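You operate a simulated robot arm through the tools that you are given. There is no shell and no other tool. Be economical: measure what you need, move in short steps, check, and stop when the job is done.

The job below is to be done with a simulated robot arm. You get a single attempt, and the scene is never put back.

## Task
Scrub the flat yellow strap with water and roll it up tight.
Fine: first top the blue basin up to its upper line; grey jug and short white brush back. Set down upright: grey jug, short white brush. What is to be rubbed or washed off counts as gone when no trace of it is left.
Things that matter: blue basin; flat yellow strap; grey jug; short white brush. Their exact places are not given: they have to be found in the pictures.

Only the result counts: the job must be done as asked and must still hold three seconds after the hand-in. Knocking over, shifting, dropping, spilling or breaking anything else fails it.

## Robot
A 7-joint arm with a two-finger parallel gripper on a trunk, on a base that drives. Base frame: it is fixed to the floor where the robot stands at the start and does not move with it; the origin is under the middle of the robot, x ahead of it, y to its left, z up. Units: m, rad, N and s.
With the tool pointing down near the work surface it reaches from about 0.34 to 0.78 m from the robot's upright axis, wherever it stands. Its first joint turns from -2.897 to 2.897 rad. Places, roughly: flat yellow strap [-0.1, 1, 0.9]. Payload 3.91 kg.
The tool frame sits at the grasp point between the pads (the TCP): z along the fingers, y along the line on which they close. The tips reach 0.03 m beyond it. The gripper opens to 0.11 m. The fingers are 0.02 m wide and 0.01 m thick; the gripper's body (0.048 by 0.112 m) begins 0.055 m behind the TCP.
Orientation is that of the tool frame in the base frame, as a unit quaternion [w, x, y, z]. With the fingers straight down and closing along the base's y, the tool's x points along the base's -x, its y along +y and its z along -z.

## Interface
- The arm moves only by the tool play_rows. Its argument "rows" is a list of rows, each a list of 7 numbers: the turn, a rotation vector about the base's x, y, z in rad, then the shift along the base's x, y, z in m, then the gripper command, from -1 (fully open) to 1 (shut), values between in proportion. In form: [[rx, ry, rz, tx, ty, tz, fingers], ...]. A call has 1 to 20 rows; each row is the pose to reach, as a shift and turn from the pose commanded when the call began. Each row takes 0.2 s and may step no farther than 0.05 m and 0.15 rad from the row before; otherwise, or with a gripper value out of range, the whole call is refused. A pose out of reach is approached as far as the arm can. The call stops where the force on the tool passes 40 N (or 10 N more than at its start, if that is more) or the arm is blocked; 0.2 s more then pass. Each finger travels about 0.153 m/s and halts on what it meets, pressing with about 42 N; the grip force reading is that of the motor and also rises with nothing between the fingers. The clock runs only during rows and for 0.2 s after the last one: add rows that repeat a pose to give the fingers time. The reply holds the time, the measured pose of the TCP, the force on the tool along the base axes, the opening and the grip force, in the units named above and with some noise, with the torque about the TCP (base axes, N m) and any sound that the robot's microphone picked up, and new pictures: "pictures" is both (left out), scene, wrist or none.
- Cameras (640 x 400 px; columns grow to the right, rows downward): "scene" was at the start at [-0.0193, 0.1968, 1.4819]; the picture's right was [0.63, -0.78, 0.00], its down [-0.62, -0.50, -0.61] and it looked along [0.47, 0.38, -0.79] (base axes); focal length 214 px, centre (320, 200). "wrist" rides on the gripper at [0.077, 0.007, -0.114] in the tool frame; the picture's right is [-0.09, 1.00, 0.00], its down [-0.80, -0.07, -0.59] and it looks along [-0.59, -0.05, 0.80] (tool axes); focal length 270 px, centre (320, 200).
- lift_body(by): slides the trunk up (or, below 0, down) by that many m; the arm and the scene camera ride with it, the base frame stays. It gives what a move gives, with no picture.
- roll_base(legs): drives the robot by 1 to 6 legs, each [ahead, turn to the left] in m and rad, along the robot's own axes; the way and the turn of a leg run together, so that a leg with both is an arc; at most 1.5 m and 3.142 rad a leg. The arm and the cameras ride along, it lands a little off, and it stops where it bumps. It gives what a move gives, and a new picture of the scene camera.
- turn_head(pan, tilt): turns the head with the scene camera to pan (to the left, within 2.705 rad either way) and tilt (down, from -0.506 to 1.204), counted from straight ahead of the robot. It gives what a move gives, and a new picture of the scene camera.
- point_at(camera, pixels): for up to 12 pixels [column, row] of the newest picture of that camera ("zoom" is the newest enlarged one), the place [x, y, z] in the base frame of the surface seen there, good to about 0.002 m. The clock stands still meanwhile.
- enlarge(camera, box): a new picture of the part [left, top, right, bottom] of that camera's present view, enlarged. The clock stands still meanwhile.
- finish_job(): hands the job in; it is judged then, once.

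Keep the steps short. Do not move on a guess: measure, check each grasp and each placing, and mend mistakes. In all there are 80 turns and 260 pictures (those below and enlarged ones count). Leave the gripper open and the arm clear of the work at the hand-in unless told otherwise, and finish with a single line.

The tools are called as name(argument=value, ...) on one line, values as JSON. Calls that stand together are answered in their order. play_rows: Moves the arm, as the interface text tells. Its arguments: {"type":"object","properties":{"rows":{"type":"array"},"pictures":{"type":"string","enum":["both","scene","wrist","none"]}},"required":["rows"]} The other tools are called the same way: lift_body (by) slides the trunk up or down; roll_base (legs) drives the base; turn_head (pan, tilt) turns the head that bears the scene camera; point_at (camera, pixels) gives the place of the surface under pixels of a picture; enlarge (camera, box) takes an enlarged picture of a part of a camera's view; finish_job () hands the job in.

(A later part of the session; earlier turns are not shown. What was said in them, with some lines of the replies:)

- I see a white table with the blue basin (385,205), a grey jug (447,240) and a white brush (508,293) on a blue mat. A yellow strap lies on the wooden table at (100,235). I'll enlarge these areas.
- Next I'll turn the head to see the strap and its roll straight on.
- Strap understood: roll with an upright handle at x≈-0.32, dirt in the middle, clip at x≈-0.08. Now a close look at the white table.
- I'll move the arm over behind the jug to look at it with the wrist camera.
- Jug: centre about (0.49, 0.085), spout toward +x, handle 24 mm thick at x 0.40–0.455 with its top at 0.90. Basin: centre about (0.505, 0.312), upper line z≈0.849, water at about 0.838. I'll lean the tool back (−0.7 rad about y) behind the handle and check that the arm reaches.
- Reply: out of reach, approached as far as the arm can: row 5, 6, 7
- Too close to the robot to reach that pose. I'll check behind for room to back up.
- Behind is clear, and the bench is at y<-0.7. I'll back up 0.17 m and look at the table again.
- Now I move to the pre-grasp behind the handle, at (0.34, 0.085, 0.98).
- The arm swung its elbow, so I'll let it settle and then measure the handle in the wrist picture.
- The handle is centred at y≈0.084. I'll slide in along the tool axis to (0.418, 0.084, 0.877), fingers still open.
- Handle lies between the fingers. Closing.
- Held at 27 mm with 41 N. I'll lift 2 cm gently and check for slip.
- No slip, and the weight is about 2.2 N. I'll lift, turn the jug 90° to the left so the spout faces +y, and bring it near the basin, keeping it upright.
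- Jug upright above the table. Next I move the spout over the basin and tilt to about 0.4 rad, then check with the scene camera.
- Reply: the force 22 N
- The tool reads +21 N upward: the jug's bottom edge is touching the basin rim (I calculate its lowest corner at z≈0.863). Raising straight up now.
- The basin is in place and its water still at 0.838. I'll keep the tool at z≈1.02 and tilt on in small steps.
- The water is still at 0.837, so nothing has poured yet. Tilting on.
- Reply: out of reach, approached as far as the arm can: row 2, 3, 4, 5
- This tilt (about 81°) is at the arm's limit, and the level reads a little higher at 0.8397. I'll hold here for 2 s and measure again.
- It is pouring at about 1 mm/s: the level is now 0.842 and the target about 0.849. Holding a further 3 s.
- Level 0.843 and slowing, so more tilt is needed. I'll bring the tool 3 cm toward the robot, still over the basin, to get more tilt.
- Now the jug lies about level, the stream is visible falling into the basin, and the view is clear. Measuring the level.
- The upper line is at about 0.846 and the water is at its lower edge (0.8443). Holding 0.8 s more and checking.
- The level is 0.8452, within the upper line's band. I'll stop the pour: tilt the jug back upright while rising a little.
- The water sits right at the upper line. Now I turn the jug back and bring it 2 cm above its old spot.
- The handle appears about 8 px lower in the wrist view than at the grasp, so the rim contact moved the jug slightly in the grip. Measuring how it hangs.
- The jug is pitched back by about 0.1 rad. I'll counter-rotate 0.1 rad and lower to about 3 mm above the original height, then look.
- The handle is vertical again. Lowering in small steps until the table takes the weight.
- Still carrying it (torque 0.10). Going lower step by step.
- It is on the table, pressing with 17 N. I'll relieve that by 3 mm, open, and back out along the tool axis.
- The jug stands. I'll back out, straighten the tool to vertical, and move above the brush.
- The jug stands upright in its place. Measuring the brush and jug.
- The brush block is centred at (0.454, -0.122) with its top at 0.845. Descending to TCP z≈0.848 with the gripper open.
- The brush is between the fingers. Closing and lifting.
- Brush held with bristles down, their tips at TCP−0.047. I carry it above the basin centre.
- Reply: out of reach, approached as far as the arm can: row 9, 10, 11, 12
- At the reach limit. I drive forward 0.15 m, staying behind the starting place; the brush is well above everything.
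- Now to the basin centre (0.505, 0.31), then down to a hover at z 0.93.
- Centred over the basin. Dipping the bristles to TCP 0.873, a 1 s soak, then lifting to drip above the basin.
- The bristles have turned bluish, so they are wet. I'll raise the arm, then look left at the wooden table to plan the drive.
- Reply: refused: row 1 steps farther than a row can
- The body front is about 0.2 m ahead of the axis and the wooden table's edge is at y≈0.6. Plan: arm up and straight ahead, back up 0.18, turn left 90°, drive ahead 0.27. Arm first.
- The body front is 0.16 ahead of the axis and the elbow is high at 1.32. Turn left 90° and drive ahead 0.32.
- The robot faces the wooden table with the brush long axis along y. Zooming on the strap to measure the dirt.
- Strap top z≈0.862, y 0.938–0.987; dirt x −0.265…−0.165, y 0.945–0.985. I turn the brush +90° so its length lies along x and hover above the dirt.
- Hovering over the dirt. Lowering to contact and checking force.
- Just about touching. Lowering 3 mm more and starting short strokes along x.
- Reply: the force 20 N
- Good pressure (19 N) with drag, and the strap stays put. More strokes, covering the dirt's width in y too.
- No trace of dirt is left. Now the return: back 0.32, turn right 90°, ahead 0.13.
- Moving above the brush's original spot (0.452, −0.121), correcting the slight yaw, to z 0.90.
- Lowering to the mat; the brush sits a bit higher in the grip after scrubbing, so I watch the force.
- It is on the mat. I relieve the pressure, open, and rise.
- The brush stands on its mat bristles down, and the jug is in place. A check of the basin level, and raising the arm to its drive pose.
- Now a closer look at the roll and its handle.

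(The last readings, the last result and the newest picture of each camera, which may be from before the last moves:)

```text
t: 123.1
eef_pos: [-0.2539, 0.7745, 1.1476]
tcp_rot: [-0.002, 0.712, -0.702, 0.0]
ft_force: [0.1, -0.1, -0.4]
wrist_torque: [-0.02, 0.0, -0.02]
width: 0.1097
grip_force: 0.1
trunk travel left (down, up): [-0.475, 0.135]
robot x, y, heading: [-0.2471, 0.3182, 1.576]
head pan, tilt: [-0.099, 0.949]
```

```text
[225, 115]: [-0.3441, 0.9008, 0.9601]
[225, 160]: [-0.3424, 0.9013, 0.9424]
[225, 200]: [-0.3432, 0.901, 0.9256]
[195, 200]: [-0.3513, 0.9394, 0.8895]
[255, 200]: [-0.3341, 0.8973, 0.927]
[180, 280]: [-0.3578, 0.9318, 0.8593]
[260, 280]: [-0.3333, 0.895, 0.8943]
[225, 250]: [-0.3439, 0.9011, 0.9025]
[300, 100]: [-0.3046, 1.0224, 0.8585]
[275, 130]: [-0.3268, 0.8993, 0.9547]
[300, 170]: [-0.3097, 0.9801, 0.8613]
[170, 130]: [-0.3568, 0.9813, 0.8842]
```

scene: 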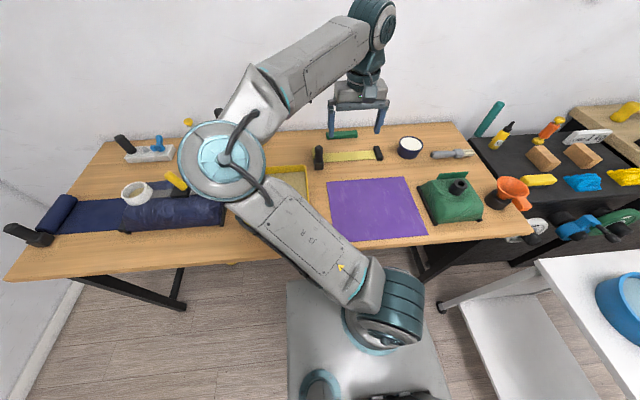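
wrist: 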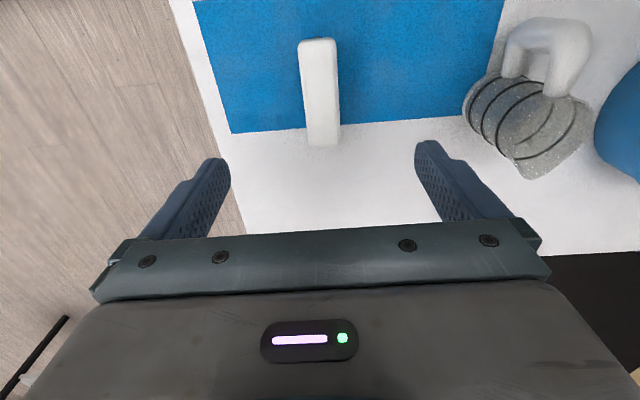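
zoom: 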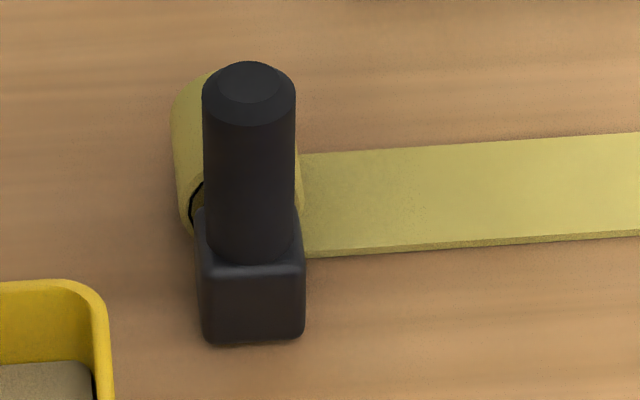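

The handle post is centred at about (−0.337, 0.908), top 0.965, on a block up to 0.90, with the roll's axle behind it. I'll move above it with the gripper half open to keep clear of the yellow box.

point_at(camera="zoom", pixels=[[95, 300], [100, 330], [60, 285], [248, 80], [290, 95], [206, 95], [297, 300], [205, 300]])

play_rows(rows=[[0, 0, 0, -0.02, 0.03, -0.02, -0.5], [0, 0, 0, -0.04, 0.06, -0.04, -0.09], [0, 0, 0, -0.06, 0.09, -0.06, -0.09], [0, 0, 0, -0.08, 0.115, -0.08, -0.09], [0, 0, 0, -0.083, 0.13, -0.115, -0.09], [0, 0, 0, -0.083, 0.132, -0.145, -0.09], [0, 0, 0, -0.083, 0.132, -0.145, -0.09]])

```text
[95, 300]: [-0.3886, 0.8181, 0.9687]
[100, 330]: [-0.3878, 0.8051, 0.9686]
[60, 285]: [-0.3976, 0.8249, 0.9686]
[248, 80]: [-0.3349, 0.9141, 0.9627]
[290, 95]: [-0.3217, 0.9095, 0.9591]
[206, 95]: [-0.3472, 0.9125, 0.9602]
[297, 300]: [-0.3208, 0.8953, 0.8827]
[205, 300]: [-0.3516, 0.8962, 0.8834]
```

```text
t: 124.7
eef_pos: [-0.3368, 0.9076, 1.0025]
tcp_rot: [-0.001, 0.712, -0.702, -0.001]
ft_force: [0.6, -0.7, -0.1]
wrist_torque: [0.0, 0.01, 0.02]
width: 0.06
grip_force: 0.1
trunk travel left (down, up): [-0.475, 0.135]
robot x, y, heading: [-0.2466, 0.3174, 1.574]
head pan, tilt: [-0.099, 0.949]
```

scene: 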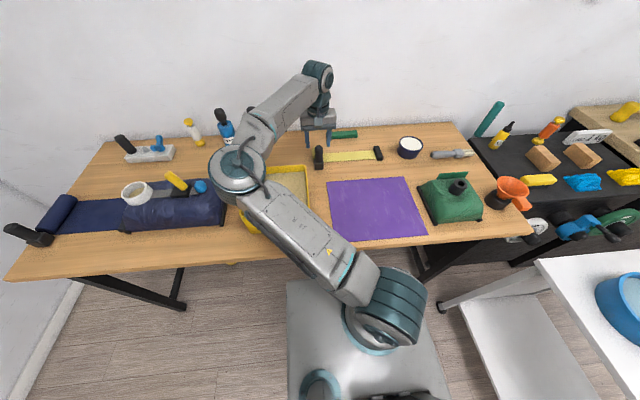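
wrist: 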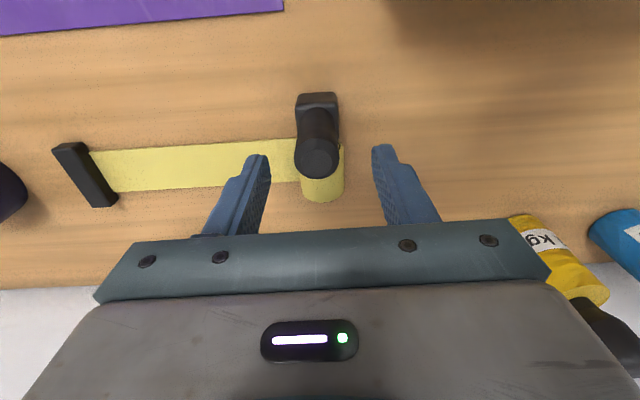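

Centre the post (y≈0.912) and descend to TCP z 0.938.

play_rows(rows=[[0, 0, 0, 0.002, 0.004, -0.03, -0.09], [0, 0, 0, 0.002, 0.004, -0.055, -0.09], [0, 0, 0, 0.002, 0.004, -0.064, -0.09], [0, 0, 0, 0.002, 0.004, -0.064, 0.4], [0, 0, 0, 0.002, 0.004, -0.064, 1], [0, 0, 0, 0.002, 0.004, -0.064, 1], [0, 0, 0, 0.002, 0.004, -0.064, 1]])

enlarge(camera="scene", box=[295, 130, 395, 180])

```text
t: 126.3
eef_pos: [-0.3341, 0.9101, 0.9402]
tcp_rot: [-0.001, 0.711, -0.703, 0.0]
ft_force: [5.3, -1.2, -4.3]
wrist_torque: [0.52, 1.12, -0.16]
width: 0.0297
grip_force: 45.3
trunk travel left (down, up): [-0.475, 0.135]
robot x, y, heading: [-0.2445, 0.3167, 1.573]
head pan, tilt: [-0.099, 0.949]
```

scene: 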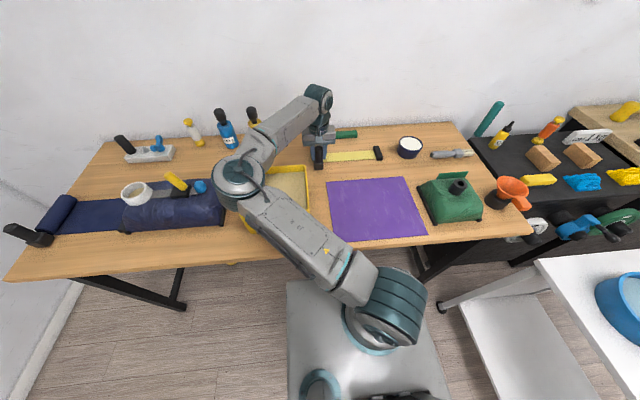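
wrist: 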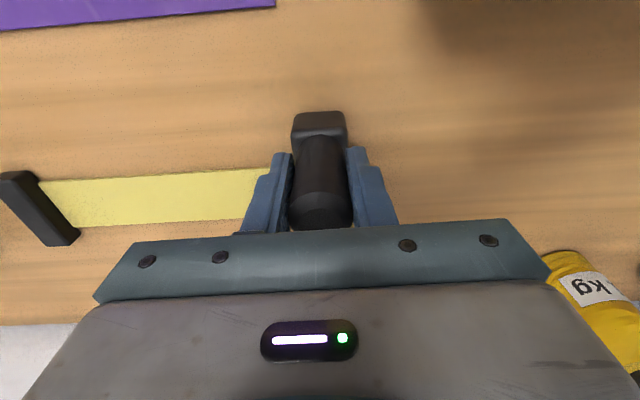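

```text
6.40 times, centred on (345, 155) of scene
5 turns are left
```

zoom: 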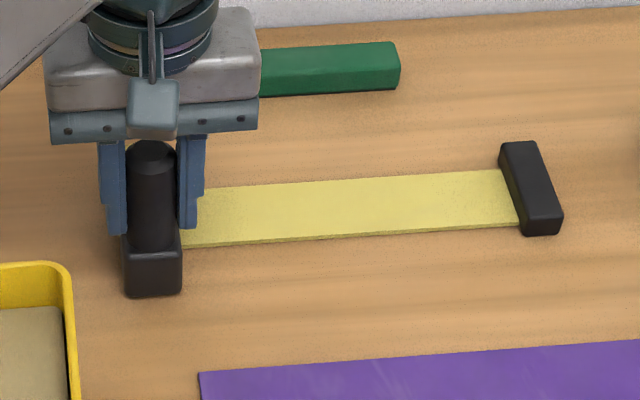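

Five turns remain. The post is gripped; I now roll the handle slowly along +x toward the clip, with a force stop.

play_rows(rows=[[0, 0, 0, 0.006, 0, 0, 1], [0, 0, 0, 0.016, 0, 0, 1], [0, 0, 0, 0.027, 0, 0, 1], [0, 0, 0, 0.038, 0, 0, 1], [0, 0, 0, 0.049, 0, 0, 1], [0, 0, 0, 0.06, 0, 0, 1], [0, 0, 0, 0.071, 0, 0, 1], [0, 0, 0, 0.082, 0, 0, 1], [0, 0, 0, 0.093, 0, 0, 1], [0, 0, 0, 0.104, 0, 0, 1], [0, 0, 0, 0.115, 0, 0, 1], [0, 0, 0, 0.126, 0, 0, 1], [0, 0, 0, 0.137, 0, 0, 1], [0, 0, 0, 0.148, 0, 0, 1], [0, 0, 0, 0.159, 0, 0, 1], [0, 0, 0, 0.17, 0, 0, 1], [0, 0, 0, 0.181, 0, 0, 1], [0, 0, 0, 0.19, 0, 0, 1], [0, 0, 0, 0.198, 0, 0, 1], [0, 0, 0, 0.198, 0, 0, 1]])

enlarge(camera="scene", box=[295, 130, 395, 180])

point_at(camera="zoom", pixels=[[515, 190], [540, 210], [530, 150], [480, 200], [440, 210], [460, 240], [300, 210], [200, 220]])

```text
t: 130.5
eef_pos: [-0.1352, 0.9095, 0.9393]
tcp_rot: [-0.002, 0.712, -0.702, 0.0]
ft_force: [0.7, 5.8, 8.8]
wrist_torque: [0.52, 1.36, -0.03]
width: 0.0297
grip_force: 44.6
trunk travel left (down, up): [-0.475, 0.135]
robot x, y, heading: [-0.2448, 0.314, 1.569]
head pan, tilt: [-0.099, 0.949]
```

scene: 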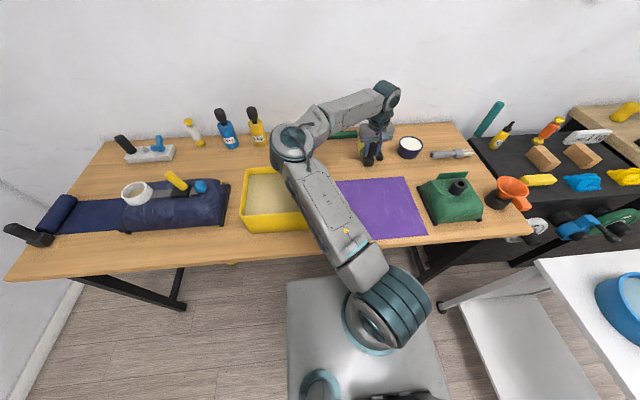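
wrist: 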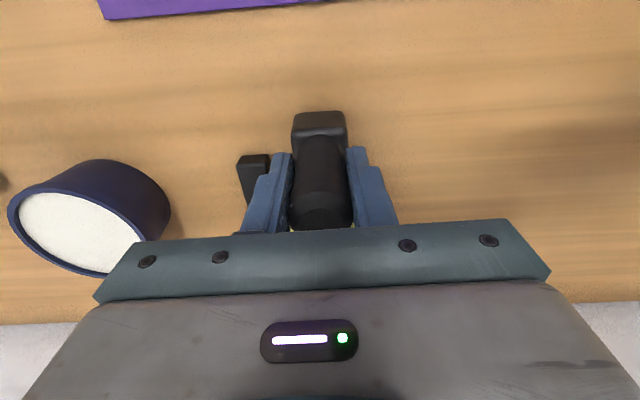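

```text
6.40 times, centred on (345, 155) of scene
```

zoom: 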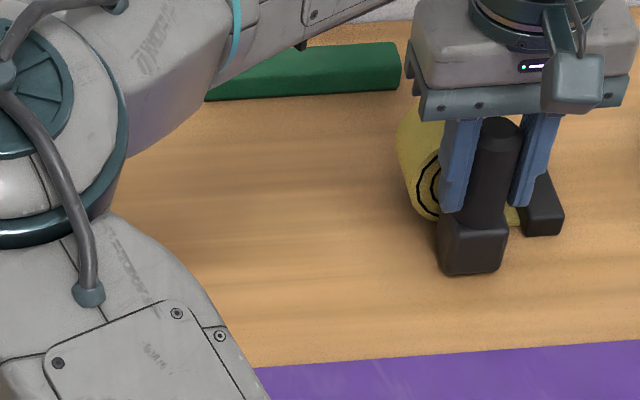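

```text
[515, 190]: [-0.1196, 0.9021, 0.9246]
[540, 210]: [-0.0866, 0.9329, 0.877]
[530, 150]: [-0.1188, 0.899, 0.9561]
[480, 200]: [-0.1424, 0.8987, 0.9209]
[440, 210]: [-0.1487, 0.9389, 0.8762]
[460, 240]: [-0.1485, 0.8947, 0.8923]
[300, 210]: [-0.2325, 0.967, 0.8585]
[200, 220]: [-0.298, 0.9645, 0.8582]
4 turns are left
```

Rolling up well; about 1–2 cm of strap remains before the clip. I creep on 14 mm in small steps and check force and picture.

play_rows(rows=[[0, 0, 0, 0.003, 0, 0, 1], [0, 0, 0, 0.006, 0, 0, 1], [0, 0, 0, 0.009, 0, 0, 1], [0, 0, 0, 0.012, 0, 0, 1], [0, 0, 0, 0.014, 0, 0, 1], [0, 0, 0, 0.014, 0, 0, 1]], pictures="wrist")

enlarge(camera="scene", box=[345, 135, 395, 180])

point_at(camera="zoom", pixels=[[150, 200], [300, 260], [340, 250], [360, 200], [250, 300], [130, 150], [310, 230], [330, 215]])

```text
t: 131.9
eef_pos: [-0.1334, 0.9097, 0.9394]
tcp_rot: [0.005, 0.717, -0.697, -0.003]
ft_force: [-37.5, -8.1, 12.4]
wrist_torque: [-1.07, -2.34, -0.11]
width: 0.0301
grip_force: 44.8
trunk travel left (down, up): [-0.475, 0.135]
robot x, y, heading: [-0.246, 0.3161, 1.587]
head pan, tilt: [-0.099, 0.949]
stopped in row 6: the force on the tool passed its limit (the readings are from after the stop); the commanded pose is now the measured one
```

wrist: 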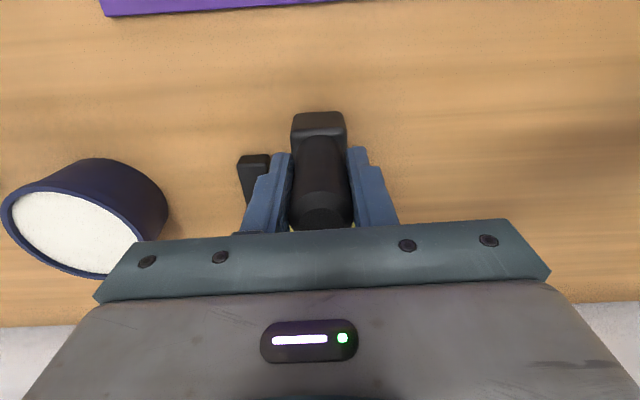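

```text
8.89 times, centred on (370, 158) of scene
```

zoom: 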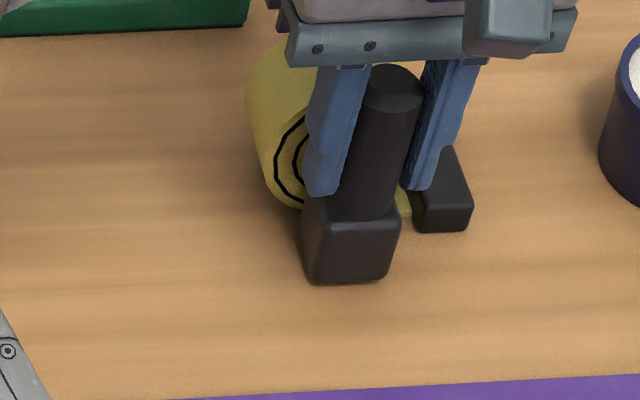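

```text
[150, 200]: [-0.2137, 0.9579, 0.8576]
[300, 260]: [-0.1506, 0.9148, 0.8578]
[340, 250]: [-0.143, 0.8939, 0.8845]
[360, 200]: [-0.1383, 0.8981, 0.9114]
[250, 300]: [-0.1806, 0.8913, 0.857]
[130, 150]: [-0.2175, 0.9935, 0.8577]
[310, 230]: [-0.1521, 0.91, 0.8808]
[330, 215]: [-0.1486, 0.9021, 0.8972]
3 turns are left
```

The end stop is reached with 37 N, and the roll is hard against the clip. I open and rise clear, then check that it stays.

play_rows(rows=[[0, 0, 0, 0, 0, 0, 1], [0, 0, 0, 0, 0, 0, 0.5], [0, 0, 0, 0, 0, 0, 0.1], [0, 0, 0, 0, 0, 0, -0.1], [0, 0, 0, 0, 0, 0.02, -0.1], [0, 0, 0, 0, 0, 0.06, -0.1], [0, 0, 0, 0, 0, 0.105, -0.1], [0, 0, 0, 0, -0.01, 0.15, -0.6], [0, 0, 0, 0, -0.04, 0.185, -1], [0, 0, 0, 0, -0.08, 0.2, -1], [0, 0, 0, 0, -0.12, 0.2, -1], [0, 0, 0, 0, -0.12, 0.2, -1]])

enlarge(camera="scene", box=[335, 130, 405, 185])

point_at(camera="zoom", pixels=[[250, 200], [300, 200], [330, 250], [380, 230], [350, 150], [400, 220]])

```text
t: 134.5
eef_pos: [-0.1272, 0.7893, 1.1354]
tcp_rot: [0.003, 0.714, -0.7, -0.002]
ft_force: [0.8, -0.3, 0.4]
wrist_torque: [0.0, -0.01, 0.03]
width: 0.1103
grip_force: 0.0
trunk travel left (down, up): [-0.475, 0.135]
robot x, y, heading: [-0.2471, 0.3172, 1.58]
head pan, tilt: [-0.099, 0.949]
```

scene: 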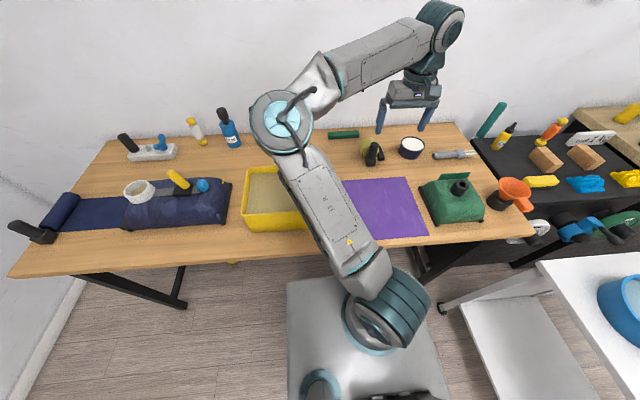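
wrist: 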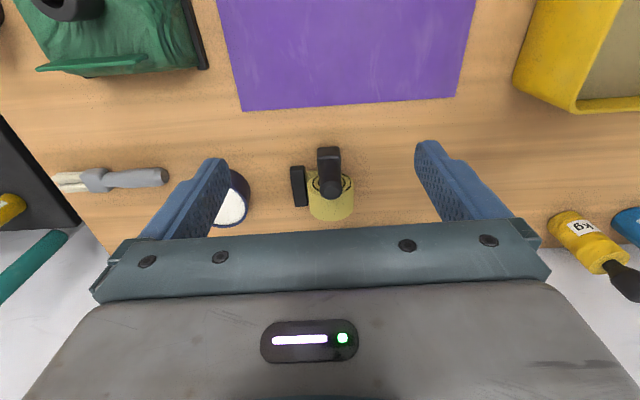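

```text
7.27 times, centred on (370, 158) of scene
```

zoom: 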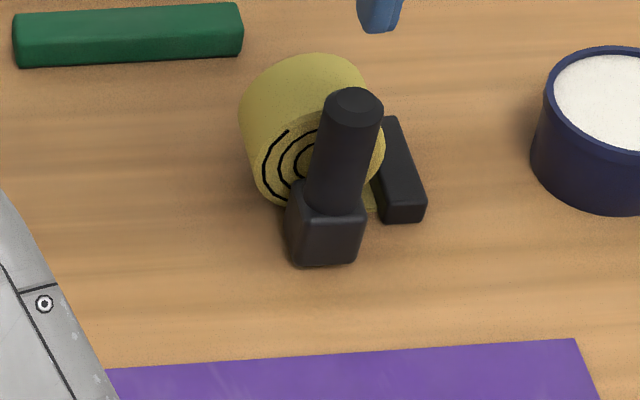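

```text
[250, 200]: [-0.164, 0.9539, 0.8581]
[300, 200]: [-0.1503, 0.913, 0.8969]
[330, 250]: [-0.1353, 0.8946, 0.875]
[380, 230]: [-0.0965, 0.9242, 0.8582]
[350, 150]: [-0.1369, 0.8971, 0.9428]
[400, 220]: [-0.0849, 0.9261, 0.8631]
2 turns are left
```

The strap is rolled up against its clip and has stayed there since I let go. The gripper is open and clear, so I'm handing in.

finish_job()

```text
The job is handed in.
```

The basin is filled to its upper line, the strap is scrubbed clean and rolled up tight against its clip, and the jug and brush are back upright in their places.
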